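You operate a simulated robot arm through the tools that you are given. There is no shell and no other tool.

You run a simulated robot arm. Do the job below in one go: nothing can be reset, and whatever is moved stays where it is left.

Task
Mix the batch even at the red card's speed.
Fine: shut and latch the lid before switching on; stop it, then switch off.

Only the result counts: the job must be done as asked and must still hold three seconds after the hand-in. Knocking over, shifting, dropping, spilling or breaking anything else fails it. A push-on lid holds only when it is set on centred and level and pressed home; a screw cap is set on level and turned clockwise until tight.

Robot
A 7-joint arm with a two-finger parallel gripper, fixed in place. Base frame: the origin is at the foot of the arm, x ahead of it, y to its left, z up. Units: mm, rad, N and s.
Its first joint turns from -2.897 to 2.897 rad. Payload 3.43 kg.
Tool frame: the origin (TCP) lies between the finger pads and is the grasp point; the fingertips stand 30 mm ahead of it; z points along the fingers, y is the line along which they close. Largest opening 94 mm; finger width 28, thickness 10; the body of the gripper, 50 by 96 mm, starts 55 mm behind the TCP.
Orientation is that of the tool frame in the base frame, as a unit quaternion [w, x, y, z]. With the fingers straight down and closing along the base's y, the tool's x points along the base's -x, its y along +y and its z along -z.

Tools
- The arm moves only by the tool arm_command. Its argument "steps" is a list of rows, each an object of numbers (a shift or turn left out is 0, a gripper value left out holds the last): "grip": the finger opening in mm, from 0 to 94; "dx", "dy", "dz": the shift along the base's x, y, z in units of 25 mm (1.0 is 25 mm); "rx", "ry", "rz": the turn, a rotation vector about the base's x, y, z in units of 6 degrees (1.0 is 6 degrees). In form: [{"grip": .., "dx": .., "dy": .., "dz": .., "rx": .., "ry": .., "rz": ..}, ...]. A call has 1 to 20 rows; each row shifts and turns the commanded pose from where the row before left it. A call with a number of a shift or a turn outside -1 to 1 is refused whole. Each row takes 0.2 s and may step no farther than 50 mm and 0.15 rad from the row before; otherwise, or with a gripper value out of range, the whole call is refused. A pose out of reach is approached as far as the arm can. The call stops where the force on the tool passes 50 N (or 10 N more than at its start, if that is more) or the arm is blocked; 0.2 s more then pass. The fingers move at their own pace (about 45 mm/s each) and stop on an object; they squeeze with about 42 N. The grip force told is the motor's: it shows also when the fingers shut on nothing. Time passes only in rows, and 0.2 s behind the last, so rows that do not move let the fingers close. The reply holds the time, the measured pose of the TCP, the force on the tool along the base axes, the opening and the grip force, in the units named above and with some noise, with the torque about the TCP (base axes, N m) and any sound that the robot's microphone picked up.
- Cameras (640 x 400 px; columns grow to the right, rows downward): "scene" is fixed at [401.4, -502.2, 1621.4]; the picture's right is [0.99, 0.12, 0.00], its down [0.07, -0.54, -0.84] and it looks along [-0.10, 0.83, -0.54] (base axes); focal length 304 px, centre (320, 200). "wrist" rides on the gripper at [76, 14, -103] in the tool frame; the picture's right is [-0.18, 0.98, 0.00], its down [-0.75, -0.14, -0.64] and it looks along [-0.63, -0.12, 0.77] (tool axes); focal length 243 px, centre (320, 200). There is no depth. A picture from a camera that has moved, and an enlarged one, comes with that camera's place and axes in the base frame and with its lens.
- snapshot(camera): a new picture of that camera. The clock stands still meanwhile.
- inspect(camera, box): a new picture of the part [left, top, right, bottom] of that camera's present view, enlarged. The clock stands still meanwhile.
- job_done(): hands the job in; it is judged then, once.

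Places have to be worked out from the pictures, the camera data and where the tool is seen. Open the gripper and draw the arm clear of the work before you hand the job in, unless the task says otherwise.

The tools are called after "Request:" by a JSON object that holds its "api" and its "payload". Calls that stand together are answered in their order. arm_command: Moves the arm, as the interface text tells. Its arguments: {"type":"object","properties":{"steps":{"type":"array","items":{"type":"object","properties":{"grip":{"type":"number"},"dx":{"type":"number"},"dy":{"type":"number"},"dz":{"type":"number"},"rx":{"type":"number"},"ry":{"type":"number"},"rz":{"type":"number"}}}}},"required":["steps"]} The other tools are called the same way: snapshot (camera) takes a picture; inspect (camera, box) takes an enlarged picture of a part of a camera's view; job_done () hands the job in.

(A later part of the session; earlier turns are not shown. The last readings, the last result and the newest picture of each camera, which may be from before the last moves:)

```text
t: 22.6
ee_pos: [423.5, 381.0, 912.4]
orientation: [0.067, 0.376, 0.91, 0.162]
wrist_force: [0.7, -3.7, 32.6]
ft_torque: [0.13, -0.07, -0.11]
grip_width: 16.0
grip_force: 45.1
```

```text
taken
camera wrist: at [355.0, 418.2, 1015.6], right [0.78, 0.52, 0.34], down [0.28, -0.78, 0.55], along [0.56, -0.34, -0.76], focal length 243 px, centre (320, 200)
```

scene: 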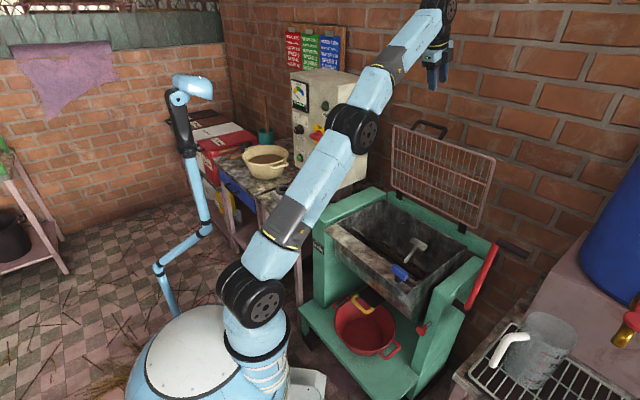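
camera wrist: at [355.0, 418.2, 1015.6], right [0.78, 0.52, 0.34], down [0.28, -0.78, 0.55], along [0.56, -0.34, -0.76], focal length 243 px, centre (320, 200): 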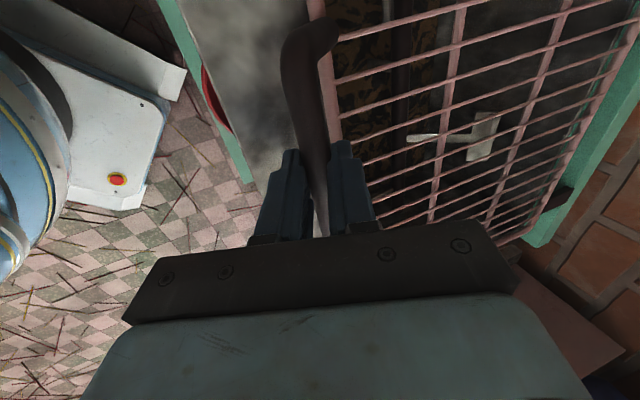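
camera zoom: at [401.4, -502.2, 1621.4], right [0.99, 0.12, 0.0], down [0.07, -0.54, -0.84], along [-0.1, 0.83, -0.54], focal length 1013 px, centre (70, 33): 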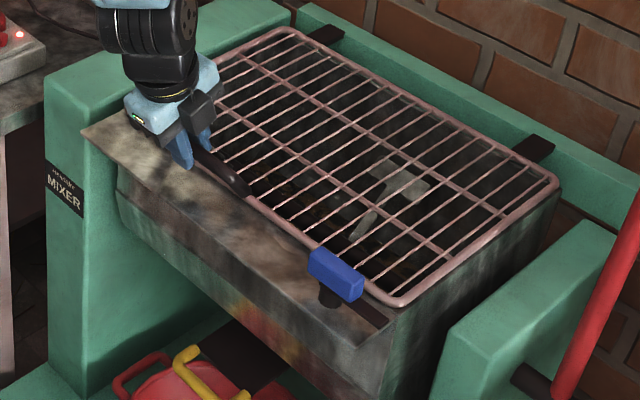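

The lid lies flat on the rim. I'll open the fingers and back out along the tool axis.

Request:
{"api": "arm_command", "payload": {"steps": [{"grip": 40}, {"grip": 40}, {"grip": 40}, {"dx": -0.19, "dy": -0.19, "dz": 0.75}, {"dx": -0.19, "dy": -0.19, "dz": 0.75}, {"dx": -0.19, "dy": -0.19, "dz": 0.75}, {"dx": -0.1, "dy": -0.1, "dz": 0.9}, {"dz": 1}, {"dz": 1}]}}

Request:
{"api": "snapshot", "payload": {"camera": "scene"}}

Request:
{"api": "snapshot", "payload": {"camera": "wrist"}}

```text
t: 24.6
ee_pos: [406.2, 363.9, 1038.9]
orientation: [0.067, 0.376, 0.91, 0.16]
wrist_force: [0.8, -0.4, 0.3]
ft_torque: [0.0, 0.0, 0.0]
grip_width: 40.1
grip_force: 0.1
```

```text
taken
```

scene: 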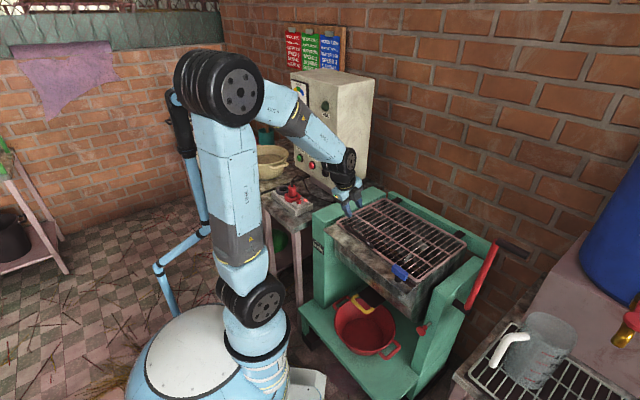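

```text
taken
camera wrist: at [337.5, 401.4, 1142.9], right [0.78, 0.52, 0.34], down [0.28, -0.78, 0.56], along [0.55, -0.34, -0.76], focal length 243 px, centre (320, 200)
```

wrist: 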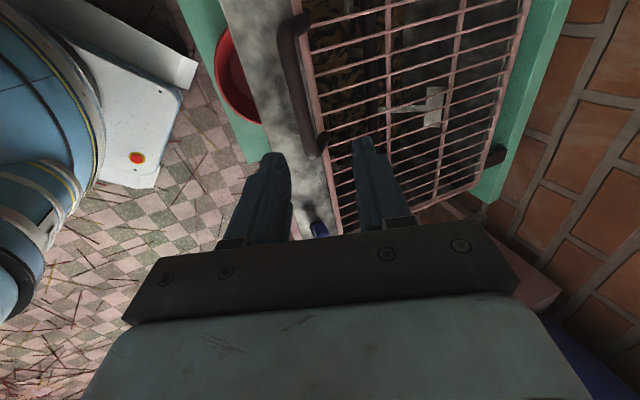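

The lid is shut. Now the latch: I'll move toward the blue turn-button, straightening the tool to vertical, to view it from above-left.

Request:
{"api": "arm_command", "payload": {"steps": [{"grip": 60, "dx": 0.619, "dy": -0.5125, "rx": -0.2946, "ry": 0.2946}, {"dx": 0.619, "dy": -0.5125, "rx": -0.2946, "ry": 0.2946}, {"dx": 0.619, "dy": -0.5125, "rx": -0.2946, "ry": 0.2946}, {"dx": 0.619, "dy": -0.5125, "rx": -0.2946, "ry": 0.2946}, {"dx": 0.619, "dy": -0.5125, "rx": -0.2946, "ry": 0.2946}, {"dx": 0.619, "dy": -0.5125, "rx": -0.2946, "ry": 0.2946}, {"dx": 0.619, "dy": -0.5125, "rx": -0.2946, "ry": 0.2946}, {"dx": 0.619, "dy": -0.5125, "rx": -0.2946, "ry": 0.2946}]}}

Request:
{"api": "snapshot", "payload": {"camera": "wrist"}}

Request:
{"api": "inspect", "payload": {"camera": "scene", "box": [370, 240, 450, 300]}}

```text
t: 26.4
ee_pos: [530.8, 260.0, 1041.9]
orientation: [-0.001, 0.383, 0.924, -0.001]
wrist_force: [0.0, 0.2, 0.4]
ft_torque: [0.0, -0.05, 0.02]
grip_width: 60.4
grip_force: 0.1
```

```text
taken
camera wrist: at [487.7, 323.5, 1145.9], right [0.82, 0.57, 0.0], down [0.43, -0.63, 0.64], along [0.36, -0.53, -0.77], focal length 243 px, centre (320, 200)
```

wrist: 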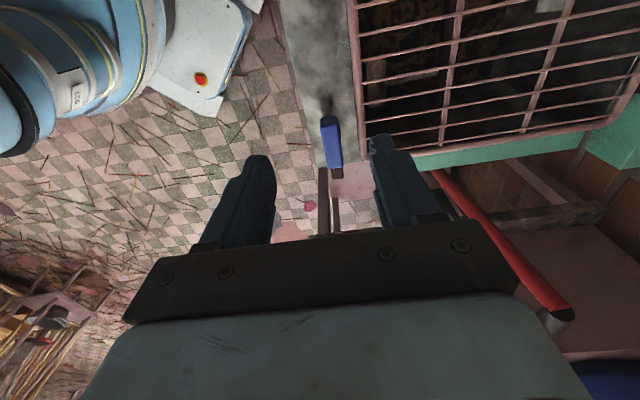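

```text
6.67 times, centred on (410, 270) of scene
camera zoom: at [401.4, -502.2, 1621.4], right [0.99, 0.12, 0.0], down [0.07, -0.54, -0.84], along [-0.1, 0.83, -0.54], focal length 2026 px, centre (-280, -267)
```

zoom: 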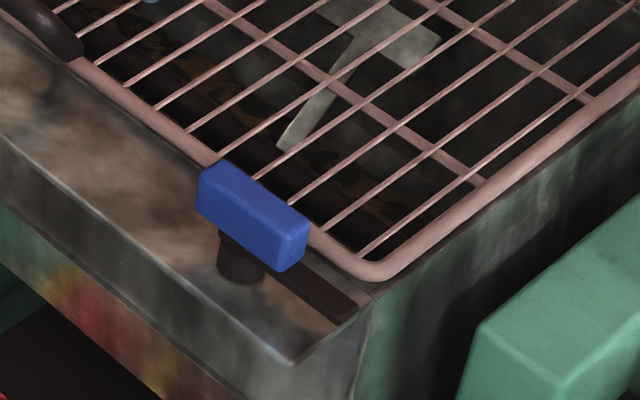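

Request:
{"api": "inspect", "payload": {"camera": "wrist", "box": [280, 70, 400, 200]}}

```text
3.08 times, centred on (340, 135) of wrist
camera zoom: at [487.7, 323.5, 1145.9], right [0.82, 0.57, 0.0], down [0.43, -0.63, 0.64], along [0.36, -0.53, -0.77], focal length 746 px, centre (258, 400)
```

zoom: 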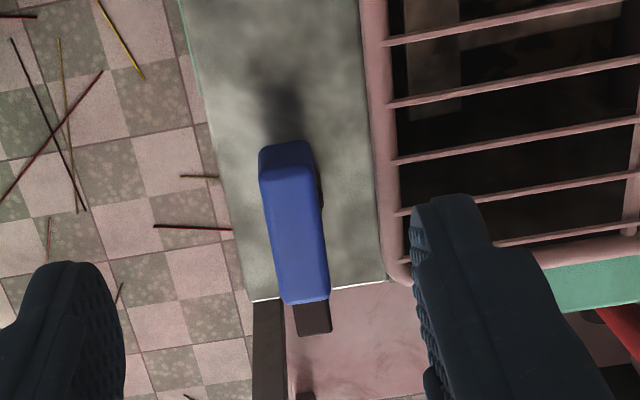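

The blue button measures about u 220–274, v≈564.5, z 872–895, centred on its stem at (246.5, 564.6); the tongue tip is at u≈315. Turning it +90° swings the tongue over the lid's front bar at v≈605. I'll go above it and lower partway with a 40 mm opening.

Request:
{"api": "arm_command", "payload": {"steps": [{"grip": 40, "dx": 0.569, "dy": -0.468}, {"dx": 0.569, "dy": -0.468}, {"dx": 0.569, "dy": -0.468}, {"dz": -0.9}, {"dz": -0.9}, {"dz": -0.9}, {"dz": -0.9}, {"dz": -0.9}]}}

Request:
{"api": "snapshot", "payload": {"camera": "wrist"}}

Request:
{"api": "inspect", "payload": {"camera": "scene", "box": [370, 220, 450, 300]}}

```text
t: 28.2
ee_pos: [574.1, 228.4, 926.9]
orientation: [0.0, 0.382, 0.924, 0.001]
wrist_force: [-0.3, -1.1, 0.4]
ft_torque: [0.03, 0.0, 0.0]
grip_width: 40.1
grip_force: 0.1
```

```text
taken
camera wrist: at [530.7, 290.9, 1030.8], right [0.82, 0.57, 0.0], down [0.43, -0.63, 0.64], along [0.36, -0.53, -0.77], focal length 243 px, centre (320, 200)
```

wrist: 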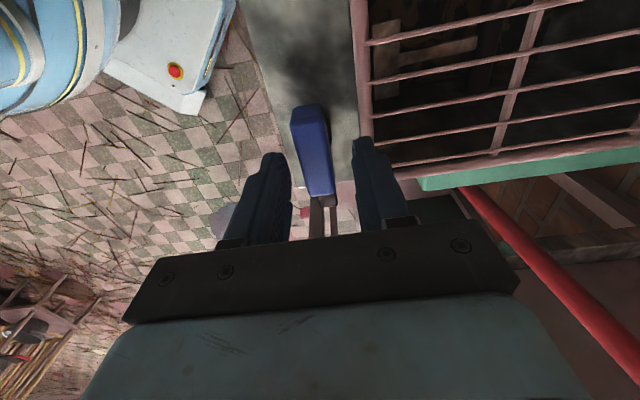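

```text
5.00 times, centred on (410, 260) of scene
camera zoom: at [401.4, -502.2, 1621.4], right [0.99, 0.12, 0.0], down [0.07, -0.54, -0.84], along [-0.1, 0.83, -0.54], focal length 1520 px, centre (-130, -100)
```

zoom: 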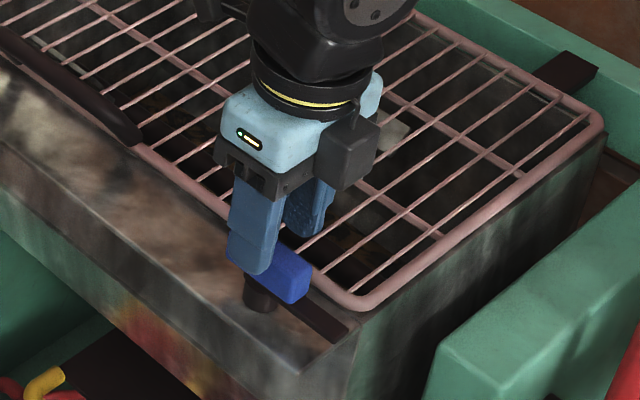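

The fingers straddle the blue button. I'll shift about 3 mm to centre on the stem, lower to z≈900 and close.

Request:
{"api": "arm_command", "payload": {"steps": [{"dx": -0.012, "dy": -0.124, "dz": -0.54}, {"dz": -0.54}, {"grip": 10}, {"grip": 10}, {"grip": 10}, {"grip": 10}]}}

Request:
{"api": "snapshot", "payload": {"camera": "wrist"}}

Request:
{"api": "inspect", "payload": {"camera": "scene", "box": [370, 220, 450, 300]}}

```text
t: 29.6
ee_pos: [572.7, 224.9, 900.2]
orientation: [0.0, 0.381, 0.925, 0.0]
wrist_force: [-4.5, -1.9, -2.0]
ft_torque: [-0.32, -0.39, -0.02]
grip_width: 24.5
grip_force: 45.0
```

```text
taken
camera wrist: at [529.5, 287.4, 1005.0], right [0.82, 0.57, 0.0], down [0.43, -0.63, 0.64], along [0.36, -0.53, -0.77], focal length 243 px, centre (320, 200)
```

wrist: 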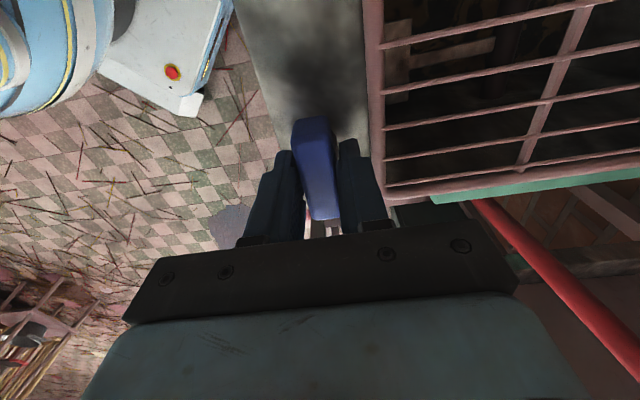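

```text
5.00 times, centred on (410, 260) of scene
camera zoom: at [401.4, -502.2, 1621.4], right [0.99, 0.12, 0.0], down [0.07, -0.54, -0.84], along [-0.1, 0.83, -0.54], focal length 1520 px, centre (-130, -100)
```

zoom: 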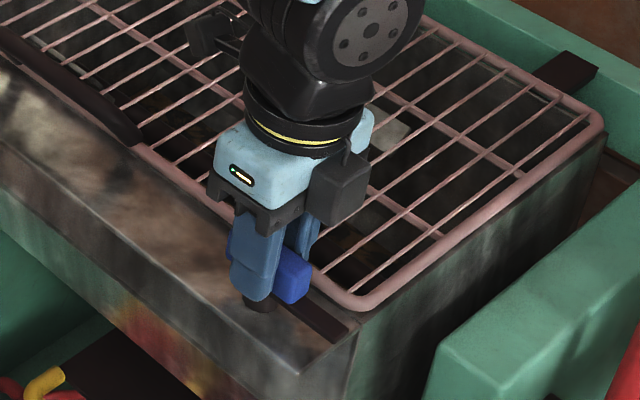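

The button is gripped (24.5 mm) with the TCP right on the stem axis. I'll turn it 12° counter-clockwise first and read the torque.

Request:
{"api": "arm_command", "payload": {"steps": [{"rz": 0.7}, {"rz": 0.7}, {"rz": 0.6}]}}

```text
t: 30.4
ee_pos: [572.5, 223.6, 900.7]
orientation: [0.0, 0.283, 0.959, 0.0]
wrist_force: [-8.2, 10.9, -3.6]
ft_torque: [0.7, 1.01, -0.05]
grip_width: 24.4
grip_force: 45.3
```

It turns with almost no torque. Continuing another 40°, then I check the picture.

Request:
{"api": "arm_command", "payload": {"steps": [{"rz": 0.8}, {"rz": 0.8}, {"rz": 0.8}, {"rz": 0.8}, {"rz": 0.8}, {"rz": 0.8}]}}

Request:
{"api": "inspect", "payload": {"camera": "scene", "box": [370, 220, 450, 300]}}

Request:
{"api": "snapshot", "payload": {"camera": "wrist"}}

```text
t: 31.8
ee_pos: [573.2, 224.4, 901.8]
orientation: [0.001, 0.035, 0.999, -0.001]
wrist_force: [-12.4, 27.6, -5.8]
ft_torque: [0.0, -1.11, -0.03]
grip_width: 24.5
grip_force: 44.7
```

```text
5.00 times, centred on (410, 260) of scene
camera zoom: at [401.4, -502.2, 1621.4], right [0.99, 0.12, 0.0], down [0.07, -0.54, -0.84], along [-0.1, 0.83, -0.54], focal length 1520 px, centre (-130, -100)
```

zoom: 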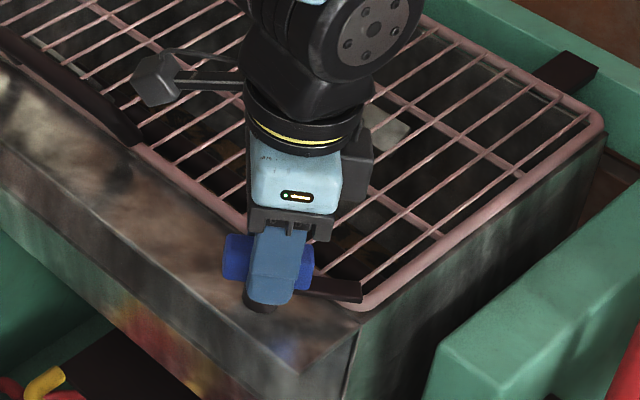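

```text
taken
camera wrist: at [498.3, 243.5, 1004.7], right [0.25, 0.97, 0.0], down [0.74, -0.19, 0.64], along [0.62, -0.16, -0.77], focal length 243 px, centre (320, 200)
```

wrist: 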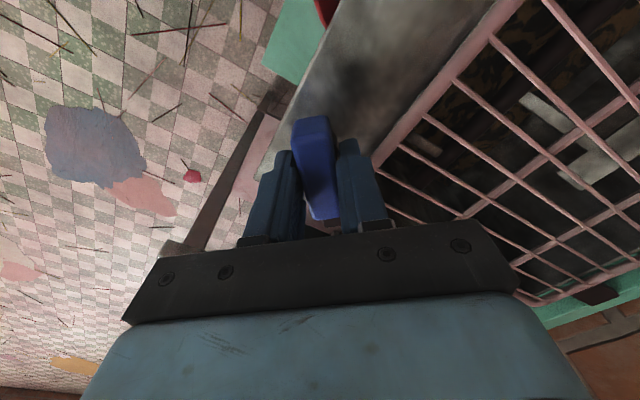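

The tongue is sweeping over the lid corner. There's a 30 N side load from a small axis offset, so I shift about 2 mm with it and continue turning.

Request:
{"api": "arm_command", "payload": {"steps": [{"dx": -0.03, "dy": 0.07, "rz": 0.8}, {"dx": -0.02, "dy": 0.04, "rz": 0.8}, {"rz": 0.8}, {"rz": 0.8}]}}

```text
t: 32.8
ee_pos: [572.5, 226.4, 900.0]
orientation: [-0.001, -0.131, 0.991, -0.001]
wrist_force: [8.3, -1.6, -12.0]
ft_torque: [-0.04, -0.23, -0.02]
grip_width: 24.5
grip_force: 44.8
```

Rotated 60° with low forces. Turning the remaining 30°.

Request:
{"api": "arm_command", "payload": {"steps": [{"rz": 0.8}, {"rz": 0.8}, {"rz": 0.8}, {"rz": 0.8}, {"rz": 0.8}, {"rz": 0.8}, {"rz": 0.2}]}}

Request:
{"api": "inspect", "payload": {"camera": "scene", "box": [370, 220, 450, 300]}}

Request:
{"api": "snapshot", "payload": {"camera": "wrist"}}

```text
t: 34.4
ee_pos: [572.6, 226.4, 900.9]
orientation: [0.0, -0.383, 0.924, 0.0]
wrist_force: [11.4, -11.5, 4.6]
ft_torque: [0.48, -0.52, 0.01]
grip_width: 24.4
grip_force: 45.2
```

```text
5.00 times, centred on (410, 260) of scene
camera zoom: at [401.4, -502.2, 1621.4], right [0.99, 0.12, 0.0], down [0.07, -0.54, -0.84], along [-0.1, 0.83, -0.54], focal length 1520 px, centre (-130, -100)
```

zoom: 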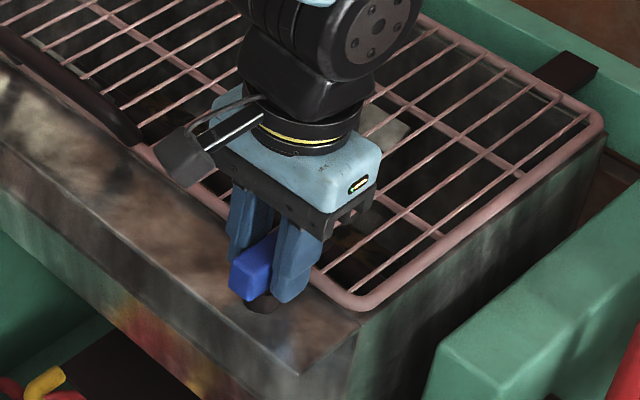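

```text
taken
camera wrist: at [509.0, 180.8, 1004.5], right [-0.57, 0.82, 0.0], down [0.63, 0.43, 0.64], along [0.53, 0.36, -0.77], focal length 243 px, centre (320, 200)
```

wrist: 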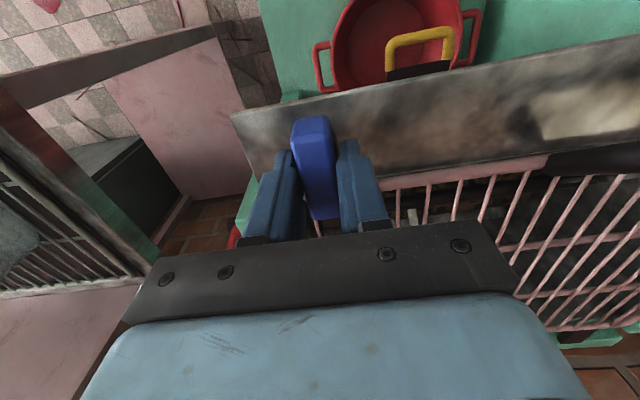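

It's turned a full 90°. I'll nudge 3° more to see if there's an end stop.

Request:
{"api": "arm_command", "payload": {"steps": [{"rz": 0.5}, {}]}}

```text
t: 35.0
ee_pos: [572.2, 226.5, 900.4]
orientation: [0.001, -0.407, 0.913, 0.001]
wrist_force: [9.0, -8.7, 7.0]
ft_torque: [0.69, -0.78, -1.24]
grip_width: 25.2
grip_force: 45.4
```

Torque of −1.24 N m: the end stop is right at 90°, so the latch is home. I'll ease back, open and rise straight up.

Request:
{"api": "arm_command", "payload": {"steps": [{"rz": -0.4}, {"grip": 44}, {"grip": 44}, {"grip": 44}, {"dz": 0.6}, {"dz": 0.8}, {"dz": 1}, {"dz": 1}, {"dz": 1}, {"dz": 1}]}}

Request:
{"api": "inspect", "payload": {"camera": "scene", "box": [370, 220, 450, 300]}}

Request:
{"api": "snapshot", "payload": {"camera": "wrist"}}

```text
t: 37.2
ee_pos: [573.5, 226.8, 1036.5]
orientation: [-0.001, -0.388, 0.922, 0.0]
wrist_force: [0.3, 0.0, -0.1]
ft_torque: [-0.02, 0.01, -0.02]
grip_width: 43.8
grip_force: 0.1
```

```text
5.00 times, centred on (410, 260) of scene
camera zoom: at [401.4, -502.2, 1621.4], right [0.99, 0.12, 0.0], down [0.07, -0.54, -0.84], along [-0.1, 0.83, -0.54], focal length 1520 px, centre (-130, -100)
```

zoom: 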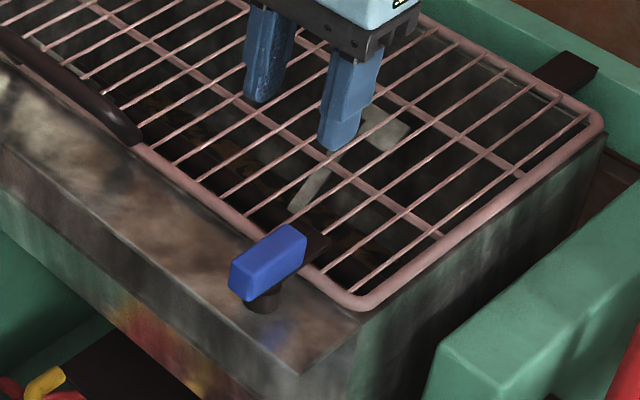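

```text
taken
camera wrist: at [510.0, 181.4, 1140.4], right [-0.57, 0.82, 0.0], down [0.63, 0.44, 0.64], along [0.52, 0.37, -0.77], focal length 243 px, centre (320, 200)
```

wrist: 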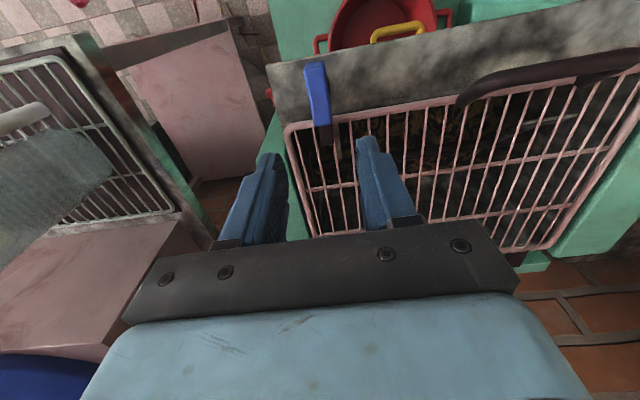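

The tongue now lies over the lid's front bar, so the lid is latched. Next is the panel: I'll swing the arm over to a standoff in front of it, turning the wrist back 90°.

Request:
{"api": "arm_command", "payload": {"steps": [{"dx": -0.935, "dy": 0.692, "dz": 0.25, "rz": -0.755}, {"dx": -0.935, "dy": 0.692, "dz": 0.25, "rz": -0.755}, {"dx": -0.935, "dy": 0.692, "dz": 0.25, "rz": -0.755}, {"dx": -0.935, "dy": 0.692, "dz": 0.25, "rz": -0.755}, {"dx": -0.935, "dy": 0.692, "dz": 0.25, "rz": -0.755}, {"dx": -0.935, "dy": 0.692, "dz": 0.25, "rz": -0.755}, {"dx": -0.935, "dy": 0.692, "dz": 0.25, "rz": -0.755}, {"dx": -0.935, "dy": 0.692, "dz": 0.25, "rz": -0.755}, {"dx": -0.935, "dy": 0.692, "dz": 0.25, "rz": -0.755}, {"dx": -0.935, "dy": 0.692, "dz": 0.25, "rz": -0.755}, {"dx": -0.935, "dy": 0.692, "dz": 0.25, "rz": -0.755}, {"dx": -0.935, "dy": 0.692, "dz": 0.25, "rz": -0.755}, {"dx": -0.935, "dy": 0.692, "dz": 0.25, "rz": -0.755}, {"dx": -0.935, "dy": 0.692, "dz": 0.25, "rz": -0.755}, {"dx": -0.935, "dy": 0.692, "dz": 0.25, "rz": -0.755}, {"dx": -0.935, "dy": 0.692, "dz": 0.25, "rz": -0.755}, {"dx": -0.935, "dy": 0.692, "dz": 0.25, "rz": -0.755}, {"dx": -0.935, "dy": 0.692, "dz": 0.25, "rz": -0.755}, {"dx": -0.935, "dy": 0.692, "dz": 0.25, "rz": -0.755}, {"dx": -0.935, "dy": 0.692, "dz": 0.25, "rz": -0.755}]}}

Request:
{"api": "snapshot", "payload": {"camera": "scene"}}

Request:
{"api": "snapshot", "payload": {"camera": "wrist"}}

```text
t: 41.4
ee_pos: [103.1, 571.4, 1161.3]
orientation: [0.0, 0.382, 0.924, -0.001]
wrist_force: [1.0, 0.2, 0.9]
ft_torque: [0.06, -0.01, 0.0]
grip_width: 44.0
grip_force: 0.1
```

```text
taken
```

scene: 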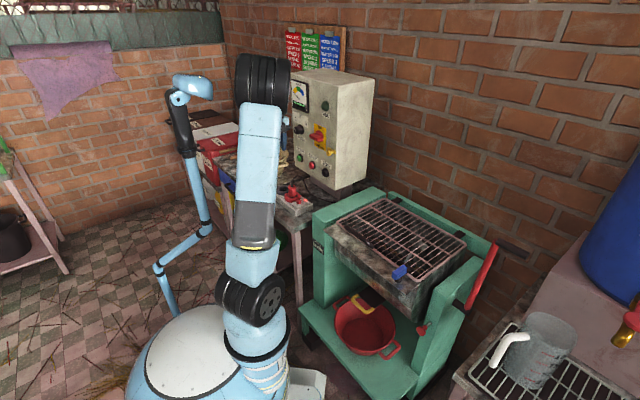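

```text
taken
camera wrist: at [60.1, 633.9, 1264.6], right [0.83, 0.56, 0.0], down [0.43, -0.63, 0.64], along [0.36, -0.53, -0.77], focal length 243 px, centre (320, 200)
```

wrist: 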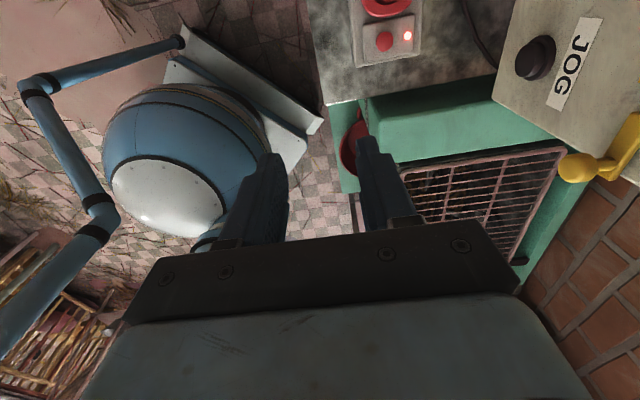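

Now I tilt the tool forward to horizontal, facing the panel, while easing toward the main switch.

Request:
{"api": "arm_command", "payload": {"steps": [{"grip": 60, "dx": 0.107, "dy": 0.248, "dz": -0.067, "rx": 0.589, "ry": -0.589}, {"dx": 0.107, "dy": 0.248, "dz": -0.067, "rx": 0.589, "ry": -0.589}, {"dx": 0.107, "dy": 0.248, "dz": -0.067, "rx": 0.589, "ry": -0.589}, {"dx": 0.107, "dy": 0.248, "dz": -0.067, "rx": 0.589, "ry": -0.589}, {"dx": 0.107, "dy": 0.248, "dz": -0.067, "rx": 0.589, "ry": -0.589}, {"dx": 0.107, "dy": 0.248, "dz": -0.067, "rx": 0.589, "ry": -0.589}, {"dx": 0.107, "dy": 0.248, "dz": -0.067, "rx": 0.589, "ry": -0.589}, {"dx": 0.107, "dy": 0.248, "dz": -0.067, "rx": 0.589, "ry": -0.589}, {"dx": 0.107, "dy": 0.248, "dz": -0.067, "rx": 0.589, "ry": -0.589}, {"dx": 0.107, "dy": 0.248, "dz": -0.067, "rx": 0.589, "ry": -0.589}]}}

Request:
{"api": "snapshot", "payload": {"camera": "wrist"}}

Request:
{"api": "snapshot", "payload": {"camera": "scene"}}

```text
t: 43.5
ee_pos: [254.9, 633.3, 1104.3]
orientation: [0.151, 0.44, 0.833, 0.299]
wrist_force: [-17.1, -6.0, 15.2]
ft_torque: [0.41, -0.48, 0.26]
grip_width: 57.3
grip_force: 0.0
stopped in row 10: the force on the tool passed its limit at 98 N (the readings are from after the stop); the commanded pose is now the measured one
```

```text
taken
camera wrist: at [168.5, 663.0, 1195.8], right [0.74, 0.28, 0.62], down [0.01, -0.92, 0.4], along [0.68, -0.29, -0.68], focal length 243 px, centre (320, 200)
```

wrist: 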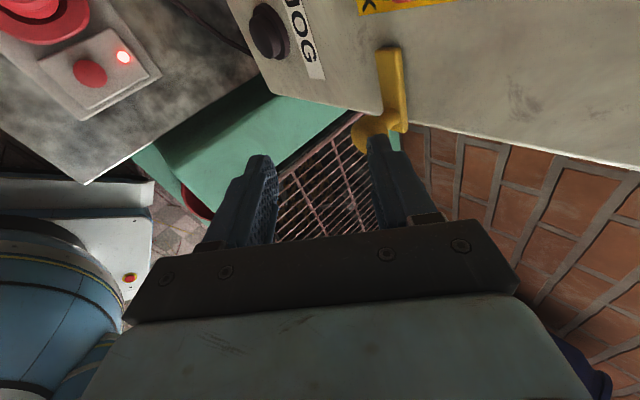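

```text
taken
```

scene: 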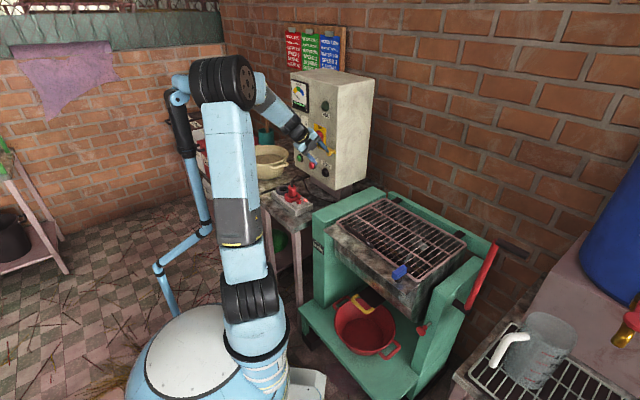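

The arm left the commanded path (IK ran into a limit) and touched near the yellow lock knob. Before moving I'll inspect the lock and panel closely.

Request:
{"api": "inspect", "payload": {"camera": "scene", "box": [280, 70, 380, 190]}}

Request:
{"api": "inspect", "payload": {"camera": "wrist", "box": [300, 0, 480, 200]}}

Request:
{"api": "inspect", "payload": {"camera": "scene", "box": [290, 110, 350, 180]}}

```text
3.33 times, centred on (330, 130) of scene
camera zoom: at [401.4, -502.2, 1621.4], right [0.99, 0.12, 0.0], down [0.07, -0.54, -0.84], along [-0.1, 0.83, -0.54], focal length 1013 px, centre (287, 433)
```

zoom: 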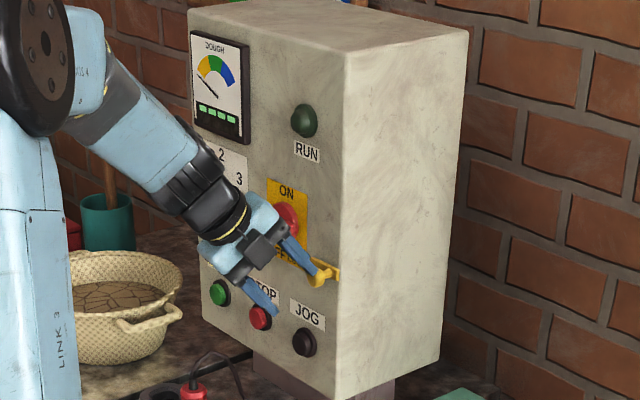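

```text
2.00 times, centred on (390, 100) of wrist
camera zoom: at [168.5, 663.0, 1195.8], right [0.74, 0.28, 0.62], down [0.01, -0.92, 0.4], along [0.68, -0.29, -0.68], focal length 485 px, centre (180, 400)
```

zoom: 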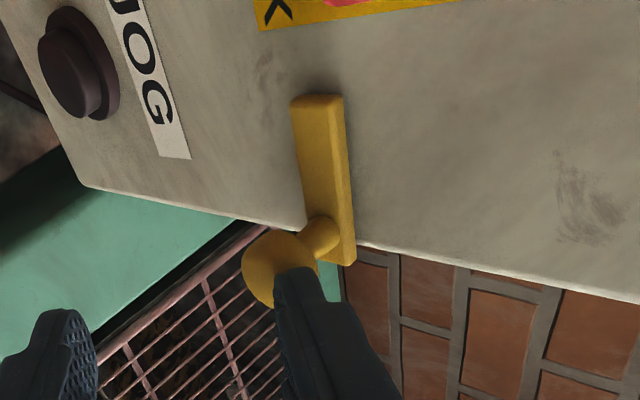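

```text
5.71 times, centred on (320, 145) of scene
camera zoom: at [401.4, -502.2, 1621.4], right [0.99, 0.12, 0.0], down [0.07, -0.54, -0.84], along [-0.1, 0.83, -0.54], focal length 1737 px, centre (320, 514)
```

zoom: 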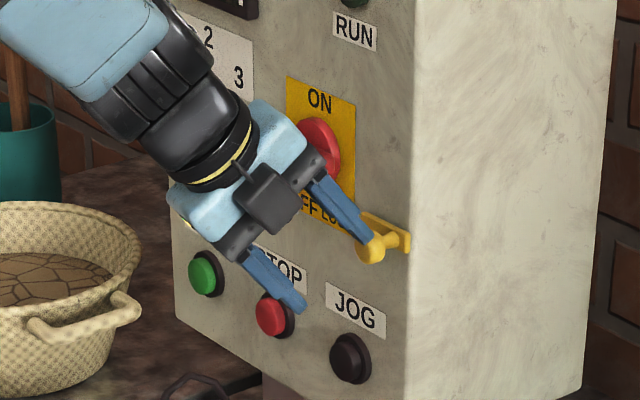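

The lock knob and plate look unmoved (same pixels as before). I'll back straight off the panel in small steps and check the arm tracks.

Request:
{"api": "arm_command", "payload": {"steps": [{"dx": -0.2, "dy": -0.2, "dz": 0.1}, {"dx": -0.4, "dy": -0.4, "dz": 0.1}, {"dx": -0.5, "dy": -0.5}, {"dx": -0.5, "dy": -0.5}]}}

Request:
{"api": "inspect", "payload": {"camera": "scene", "box": [180, 40, 380, 200]}}

```text
t: 44.5
ee_pos: [224.8, 589.3, 1109.4]
orientation: [0.153, 0.448, 0.829, 0.297]
wrist_force: [1.2, -0.1, 1.5]
ft_torque: [0.01, 0.01, -0.01]
grip_width: 59.9
grip_force: 0.0
```

```text
2.50 times, centred on (280, 120) of scene
camera zoom: at [401.4, -502.2, 1621.4], right [0.99, 0.12, 0.0], down [0.07, -0.54, -0.84], along [-0.1, 0.83, -0.54], focal length 760 px, centre (420, 400)
```

zoom: 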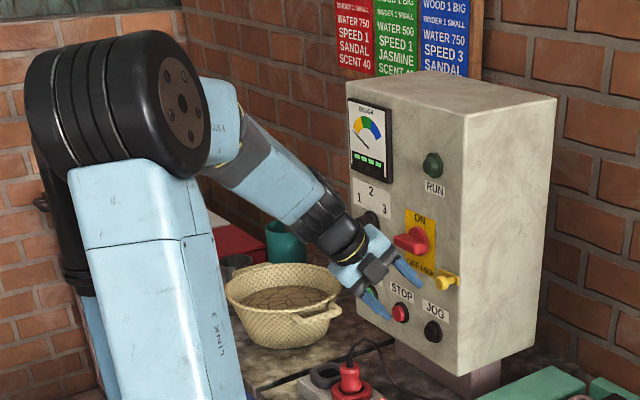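

Clear of the panel now, with no load. The wrist orientation evidently ran into a joint limit; the opposite wrist yaw (camera on the +u side) should sit mid-range. I'll retreat, level the tool back to vertical, then yaw the other way round.

Request:
{"api": "arm_command", "payload": {"steps": [{"dx": -0.4, "dy": -0.5, "dz": 0.5, "rx": -0.459, "ry": 0.673}, {"dx": -0.4, "dy": -0.5, "dz": 0.5, "rx": -0.459, "ry": 0.673}, {"dx": -0.4, "dy": -0.5, "dz": 0.5, "rx": -0.459, "ry": 0.673}, {"dx": -0.4, "dy": -0.5, "dz": 0.5, "rx": -0.459, "ry": 0.673}, {"dx": -0.4, "dy": -0.4, "dz": 0.5, "rx": -0.459, "ry": 0.673}, {"dx": -0.2, "dy": -0.2, "dz": 0.5, "rx": -0.459, "ry": 0.673}, {"dz": 0.5, "rx": -0.459, "ry": 0.673}, {"dz": 0.5, "rx": -0.459, "ry": 0.673}]}}

Request:
{"api": "snapshot", "payload": {"camera": "scene"}}

```text
t: 46.2
ee_pos: [162.8, 526.5, 1208.8]
orientation: [-0.004, 0.469, 0.883, 0.0]
wrist_force: [0.0, 0.2, -0.9]
ft_torque: [0.01, -0.03, 0.03]
grip_width: 60.0
grip_force: 0.0
```

```text
taken
```

scene: 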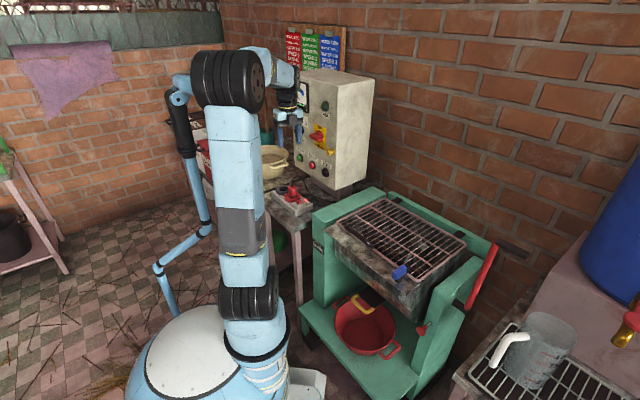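

Tool is vertical again and tracking well. Now yaw +191° (positive direction) in two calls, staying in place.

Request:
{"api": "arm_command", "payload": {"steps": [{"rz": 1}, {"rz": 1}, {"rz": 1}, {"rz": 1}, {"rz": 1}, {"rz": 1}, {"rz": 1}, {"rz": 1}, {"rz": 1}, {"rz": 1}, {"rz": 1}, {"rz": 1}, {"rz": 1}, {"rz": 1}, {"rz": 1}, {"rz": 1}]}}

Request:
{"api": "arm_command", "payload": {"steps": [{"rz": 1}, {"rz": 1}, {"rz": 1}, {"rz": 1}, {"rz": 1}, {"rz": 1}, {"rz": 1}, {"rz": 1}, {"rz": 1}, {"rz": 1}, {"rz": 1}, {"rz": 1}, {"rz": 1}, {"rz": 1}, {"rz": 1}, {"rz": 0.83}]}}

Request:
{"api": "snapshot", "payload": {"camera": "scene"}}

Request:
{"api": "snapshot", "payload": {"camera": "wrist"}}

```text
t: 49.6
ee_pos: [163.3, 526.9, 1208.3]
orientation: [-0.002, -0.342, 0.94, -0.003]
wrist_force: [-0.5, -0.7, -0.5]
ft_torque: [0.0, 0.01, -0.01]
grip_width: 60.0
grip_force: 0.0
```

```text
t: 53.0
ee_pos: [163.7, 528.2, 1207.6]
orientation: [0.0, 0.924, -0.383, 0.004]
wrist_force: [0.9, -0.8, 0.1]
ft_torque: [-0.01, -0.02, 0.02]
grip_width: 59.9
grip_force: 0.2
```

```text
taken
```

scene: 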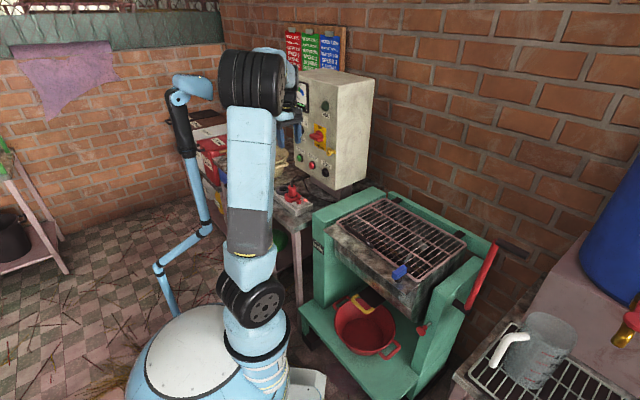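

```text
taken
camera wrist: at [206.6, 462.6, 1312.5], right [-0.82, -0.57, 0.0], down [-0.44, 0.63, 0.64], along [-0.36, 0.53, -0.77], focal length 243 px, centre (320, 200)
```

wrist: 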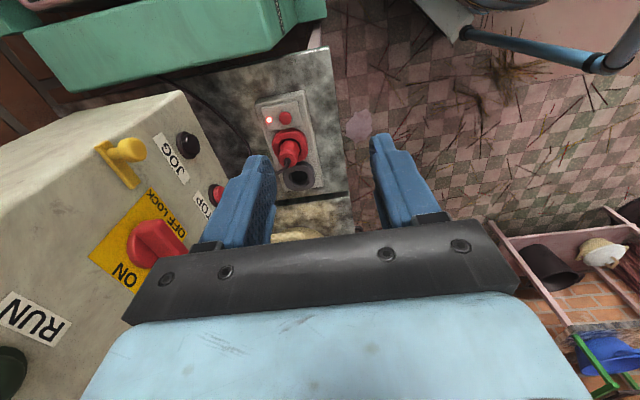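

The wrist is now at the opposite yaw (camera on +u side) and tracked exactly. I'll tilt the tool toward the panel in halves, checking tracking as I go.

Request:
{"api": "arm_command", "payload": {"steps": [{"dx": -0.11, "dy": 0.25, "rx": 0.7071, "ry": -0.7071}, {"dx": -0.11, "dy": 0.25, "rx": 0.7071, "ry": -0.7071}, {"dx": -0.11, "dy": 0.25, "rx": 0.7071, "ry": -0.7071}, {"dx": -0.11, "dy": 0.25, "rx": 0.7071, "ry": -0.7071}, {"dx": -0.11, "dy": 0.25, "rx": 0.7071, "ry": -0.7071}]}}

```text
t: 54.2
ee_pos: [149.9, 557.8, 1207.5]
orientation: [-0.239, 0.892, -0.37, 0.102]
wrist_force: [0.0, 0.6, 0.5]
ft_torque: [0.0, 0.01, -0.02]
grip_width: 60.3
grip_force: 0.1
```

Tracking is exact at 30° tilt. Continuing.

Request:
{"api": "arm_command", "payload": {"steps": [{"dx": -0.11, "dy": 0.25, "rx": 0.7071, "ry": -0.7071}, {"dx": -0.11, "dy": 0.25, "rx": 0.7071, "ry": -0.7071}, {"dx": -0.11, "dy": 0.25, "rx": 0.7071, "ry": -0.7071}, {"dx": -0.11, "dy": 0.25, "rx": 0.7071, "ry": -0.7071}, {"dx": -0.11, "dy": 0.25, "rx": 0.7071, "ry": -0.7071}]}}

Request:
{"api": "snapshot", "payload": {"camera": "scene"}}

Request:
{"api": "snapshot", "payload": {"camera": "wrist"}}

```text
t: 55.5
ee_pos: [134.5, 587.8, 1208.4]
orientation: [-0.462, 0.798, -0.334, 0.194]
wrist_force: [0.8, 0.3, -0.3]
ft_torque: [0.0, -0.01, 0.0]
grip_width: 60.0
grip_force: 0.0
```

```text
taken
```

scene: 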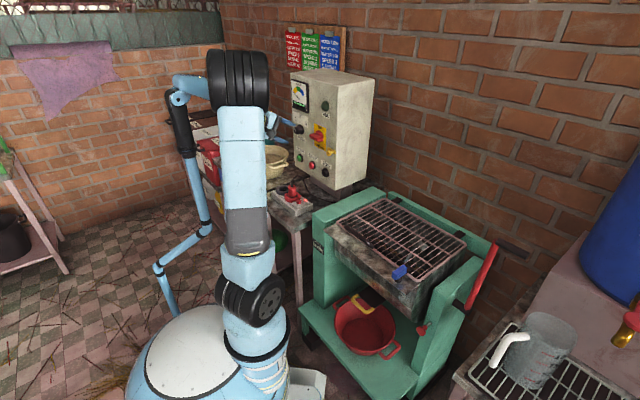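

```text
taken
camera wrist: at [120.2, 465.8, 1247.8], right [-0.48, -0.21, -0.85], down [-0.88, 0.2, 0.44], along [0.07, 0.96, -0.28], focal length 243 px, centre (320, 200)
```

wrist: 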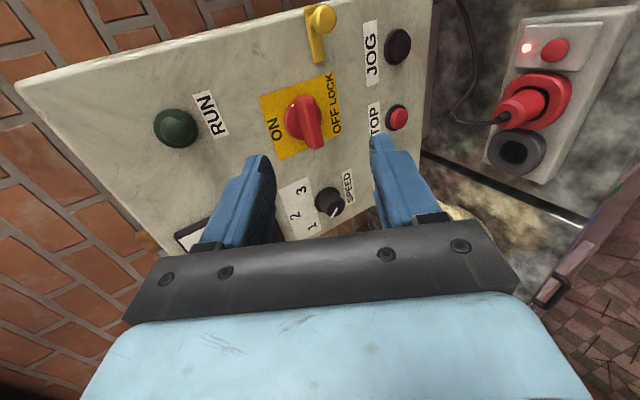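

Excellent view of the panel, still tracking. I'll enlarge it for the switch, speed and gauge.

Request:
{"api": "inspect", "payload": {"camera": "wrist", "box": [240, 60, 440, 230]}}

Request:
{"api": "inspect", "payload": {"camera": "wrist", "box": [130, 130, 370, 260]}}

Request:
{"api": "inspect", "payload": {"camera": "scene", "box": [255, 80, 345, 150]}}

```text
2.35 times, centred on (340, 145) of wrist
camera zoom: at [120.2, 465.8, 1247.8], right [-0.48, -0.21, -0.85], down [-0.88, 0.2, 0.44], along [0.07, 0.96, -0.28], focal length 571 px, centre (273, 329)
```

zoom: 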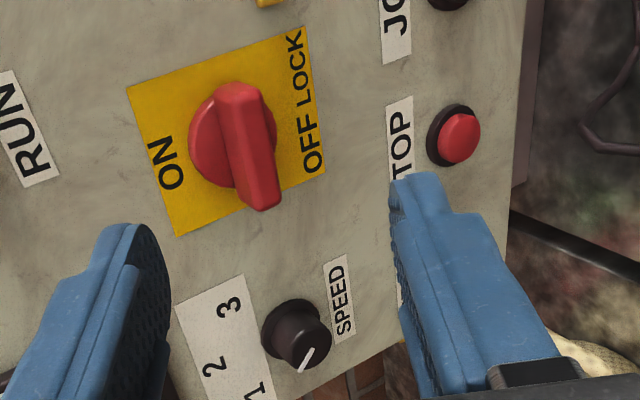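

```text
2.67 times, centred on (250, 195) of wrist
camera zoom: at [120.2, 465.8, 1247.8], right [-0.48, -0.21, -0.85], down [-0.88, 0.2, 0.44], along [0.07, 0.96, -0.28], focal length 647 px, centre (507, 213)
```

zoom: 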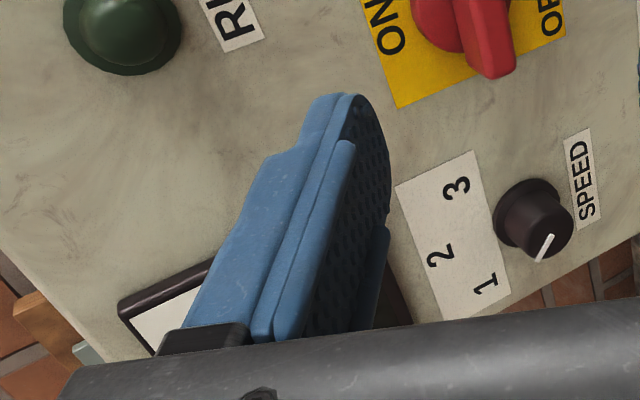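

```text
5.71 times, centred on (300, 115) of scene
camera zoom: at [401.4, -502.2, 1621.4], right [0.99, 0.12, 0.0], down [0.07, -0.54, -0.84], along [-0.1, 0.83, -0.54], focal length 1737 px, centre (434, 686)
```

zoom: 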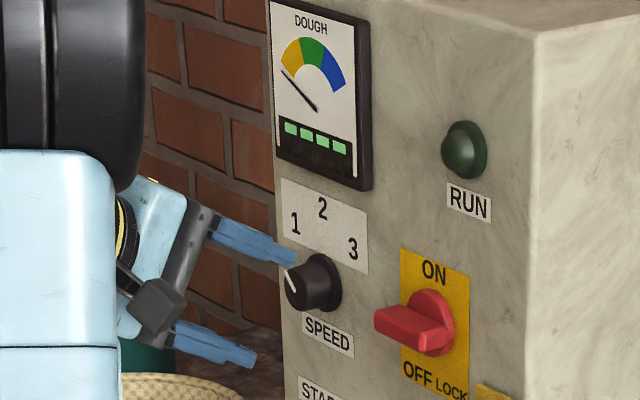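

Speed is confirmed at 1. The switch centre works out to (u≈−366, z≈1123), bar front at v≈700, panel at v≈720. I'll finish the tilt to horizontal and line up 80 mm in front of the switch, fingers closing vertically.

Request:
{"api": "arm_command", "payload": {"steps": [{"grip": 60, "dx": 0.21, "dy": 0.639, "dz": -0.567, "rx": 0.589, "ry": -0.589}, {"dx": 0.21, "dy": 0.639, "dz": -0.567, "rx": 0.589, "ry": -0.589}, {"dx": 0.21, "dy": 0.639, "dz": -0.567, "rx": 0.589, "ry": -0.589}, {"dx": 0.21, "dy": 0.639, "dz": -0.567, "rx": 0.589, "ry": -0.589}, {"dx": 0.21, "dy": 0.639, "dz": -0.567, "rx": 0.589, "ry": -0.589}, {"dx": 0.21, "dy": 0.639, "dz": -0.567, "rx": 0.589, "ry": -0.589}]}}

Request:
{"api": "snapshot", "payload": {"camera": "wrist"}}

Request:
{"api": "snapshot", "payload": {"camera": "scene"}}

```text
t: 56.9
ee_pos: [164.4, 684.6, 1122.6]
orientation: [0.654, -0.651, 0.272, -0.272]
wrist_force: [0.8, 0.5, 0.0]
ft_torque: [-0.04, 0.03, -0.02]
grip_width: 60.0
grip_force: 0.1
```

```text
taken
camera wrist: at [146.5, 556.4, 1110.1], right [-0.13, 0.13, -0.98], down [-0.99, 0.08, 0.14], along [0.1, 0.99, 0.12], focal length 243 px, centre (320, 200)
```

wrist: 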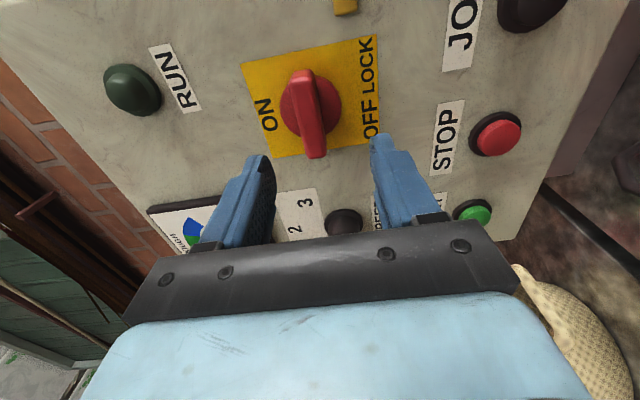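

```text
taken
```

scene: 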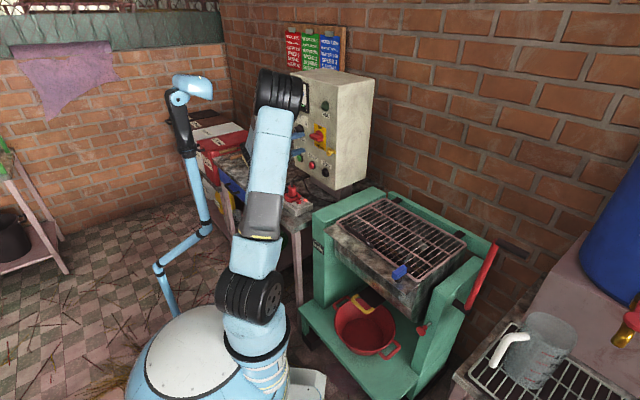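

Exactly tracked: TCP (u −368, v 600, z 1123). I'll zoom on the switch for the final alignment.

Request:
{"api": "inspect", "payload": {"camera": "wrist", "box": [230, 20, 400, 180]}}

Request:
{"api": "inspect", "payload": {"camera": "scene", "box": [285, 100, 345, 160]}}

```text
2.50 times, centred on (315, 100) of wrist
camera zoom: at [146.5, 556.4, 1110.1], right [-0.13, 0.13, -0.98], down [-0.99, 0.08, 0.14], along [0.1, 0.99, 0.12], focal length 606 px, centre (332, 450)
```

zoom: 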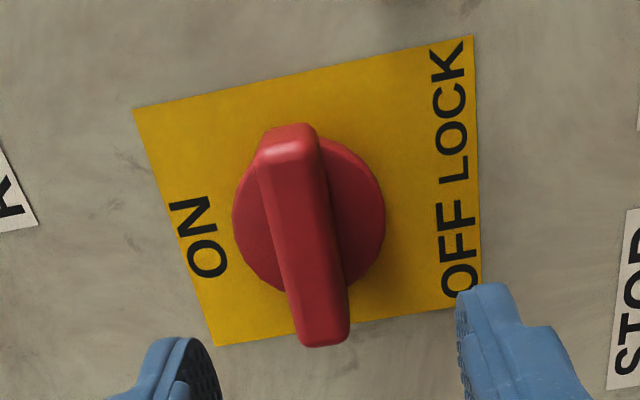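

```text
6.67 times, centred on (315, 130) of scene
camera zoom: at [401.4, -502.2, 1621.4], right [0.99, 0.12, 0.0], down [0.07, -0.54, -0.84], along [-0.1, 0.83, -0.54], focal length 2026 px, centre (353, 667)
```

zoom: 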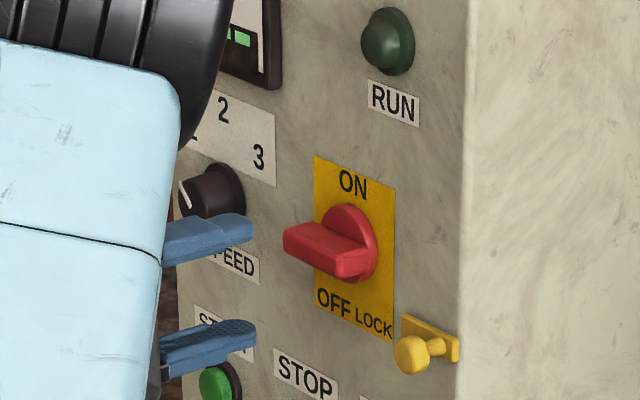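

Switch centre refined to (u≈−364, z≈1129), bar front near v≈701. I'll advance to v≈660 with the fingers above and below the bar.

Request:
{"api": "arm_command", "payload": {"steps": [{"grip": 56, "dx": 0.453, "dy": 0.396, "dz": 0.06}, {"dx": 0.453, "dy": 0.396, "dz": 0.06}, {"dx": 0.453, "dy": 0.396, "dz": 0.06}, {"dx": 0.453, "dy": 0.396, "dz": 0.06}]}}

Request:
{"api": "inspect", "payload": {"camera": "wrist", "box": [220, 20, 420, 240]}}

Request:
{"api": "inspect", "payload": {"camera": "scene", "box": [285, 100, 345, 160]}}

```text
t: 57.9
ee_pos: [212.5, 724.8, 1129.0]
orientation: [-0.652, 0.653, -0.273, 0.273]
wrist_force: [-0.6, -0.4, 0.1]
ft_torque: [-0.04, -0.02, 0.01]
grip_width: 56.1
grip_force: 0.0
```

```text
1.82 times, centred on (320, 130) of wrist
camera zoom: at [193.4, 597.3, 1115.8], right [-0.13, 0.13, -0.98], down [-0.99, 0.09, 0.14], along [0.1, 0.99, 0.12], focal length 441 px, centre (320, 327)
```

zoom: 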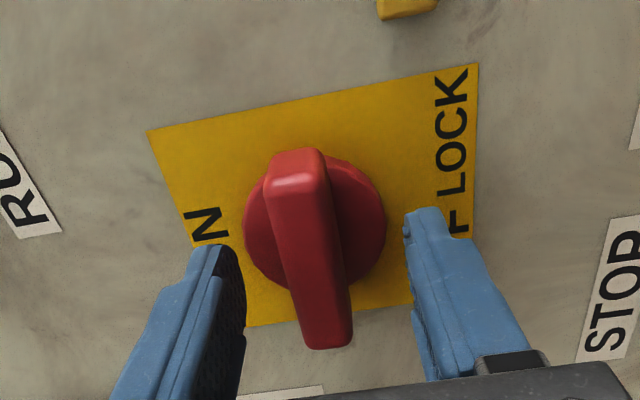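

```text
6.67 times, centred on (315, 130) of scene
camera zoom: at [401.4, -502.2, 1621.4], right [0.99, 0.12, 0.0], down [0.07, -0.54, -0.84], along [-0.1, 0.83, -0.54], focal length 2026 px, centre (353, 667)
```

zoom: 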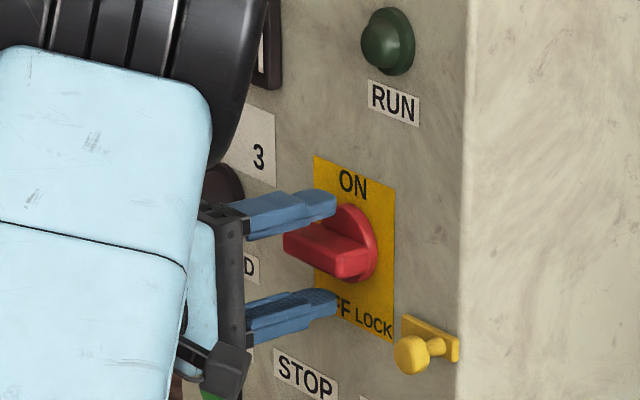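

Fingers straddle the bar; it sits about 4–5 mm above my midline, so I shift up 4 mm and advance about 16 mm.

Request:
{"api": "arm_command", "payload": {"steps": [{"dz": 0.17}, {"dx": 0.2, "dy": 0.2}, {"dx": 0.2, "dy": 0.2}, {"dx": 0.06, "dy": 0.06}]}}

Request:
{"api": "inspect", "payload": {"camera": "wrist", "box": [220, 20, 420, 240]}}

Request:
{"api": "inspect", "payload": {"camera": "scene", "box": [295, 105, 345, 155]}}

```text
t: 58.9
ee_pos: [224.2, 736.4, 1133.6]
orientation: [-0.652, 0.653, -0.272, 0.273]
wrist_force: [-0.6, -0.1, -1.6]
ft_torque: [-0.03, 0.02, 0.01]
grip_width: 56.3
grip_force: 0.7
```

```text
1.82 times, centred on (320, 130) of wrist
camera zoom: at [204.6, 607.9, 1119.8], right [-0.13, 0.13, -0.98], down [-0.99, 0.09, 0.14], along [0.1, 0.99, 0.12], focal length 441 px, centre (320, 327)
```

zoom: 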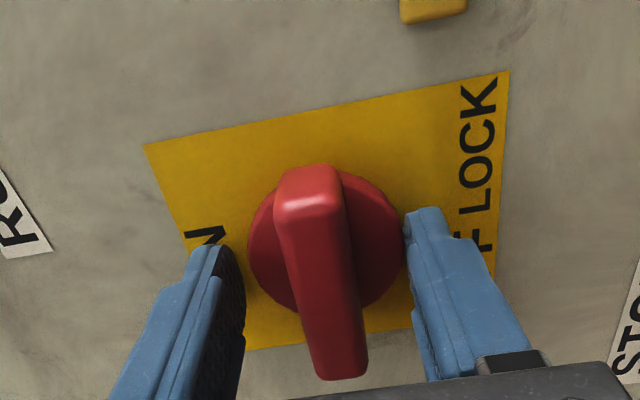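

```text
8.00 times, centred on (320, 130) of scene
camera zoom: at [401.4, -502.2, 1621.4], right [0.99, 0.12, 0.0], down [0.07, -0.54, -0.84], along [-0.1, 0.83, -0.54], focal length 2432 px, centre (320, 760)
```

zoom: 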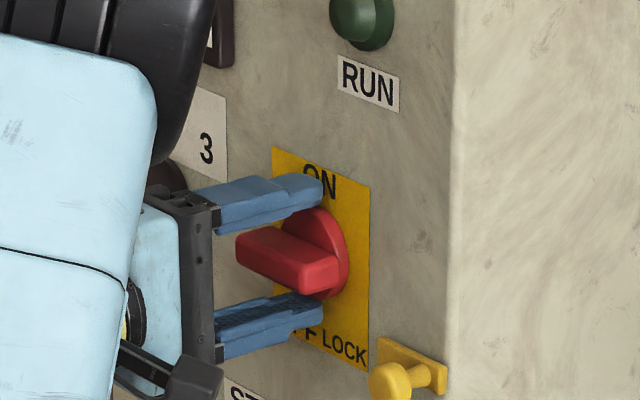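

The bar is centred between the fingers with the tips about 10 mm past its front. Closing.

Request:
{"api": "arm_command", "payload": {"steps": [{"grip": 5}, {"grip": 5}, {"grip": 5}, {"grip": 5}, {"grip": 5}]}}

Request:
{"api": "inspect", "payload": {"camera": "wrist", "box": [220, 20, 420, 240]}}

```text
t: 60.0
ee_pos: [224.1, 735.9, 1130.4]
orientation: [-0.65, 0.654, -0.273, 0.272]
wrist_force: [-5.5, -10.2, -34.2]
ft_torque: [-0.72, 0.84, 0.02]
grip_width: 51.3
grip_force: 44.8
```

```text
1.82 times, centred on (320, 130) of wrist
camera zoom: at [204.6, 608.0, 1118.1], right [-0.13, 0.13, -0.98], down [-0.99, 0.09, 0.14], along [0.1, 0.99, 0.11], focal length 441 px, centre (320, 327)
```

zoom: 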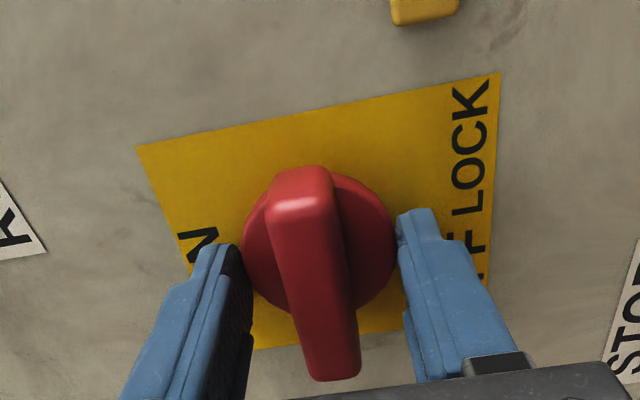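

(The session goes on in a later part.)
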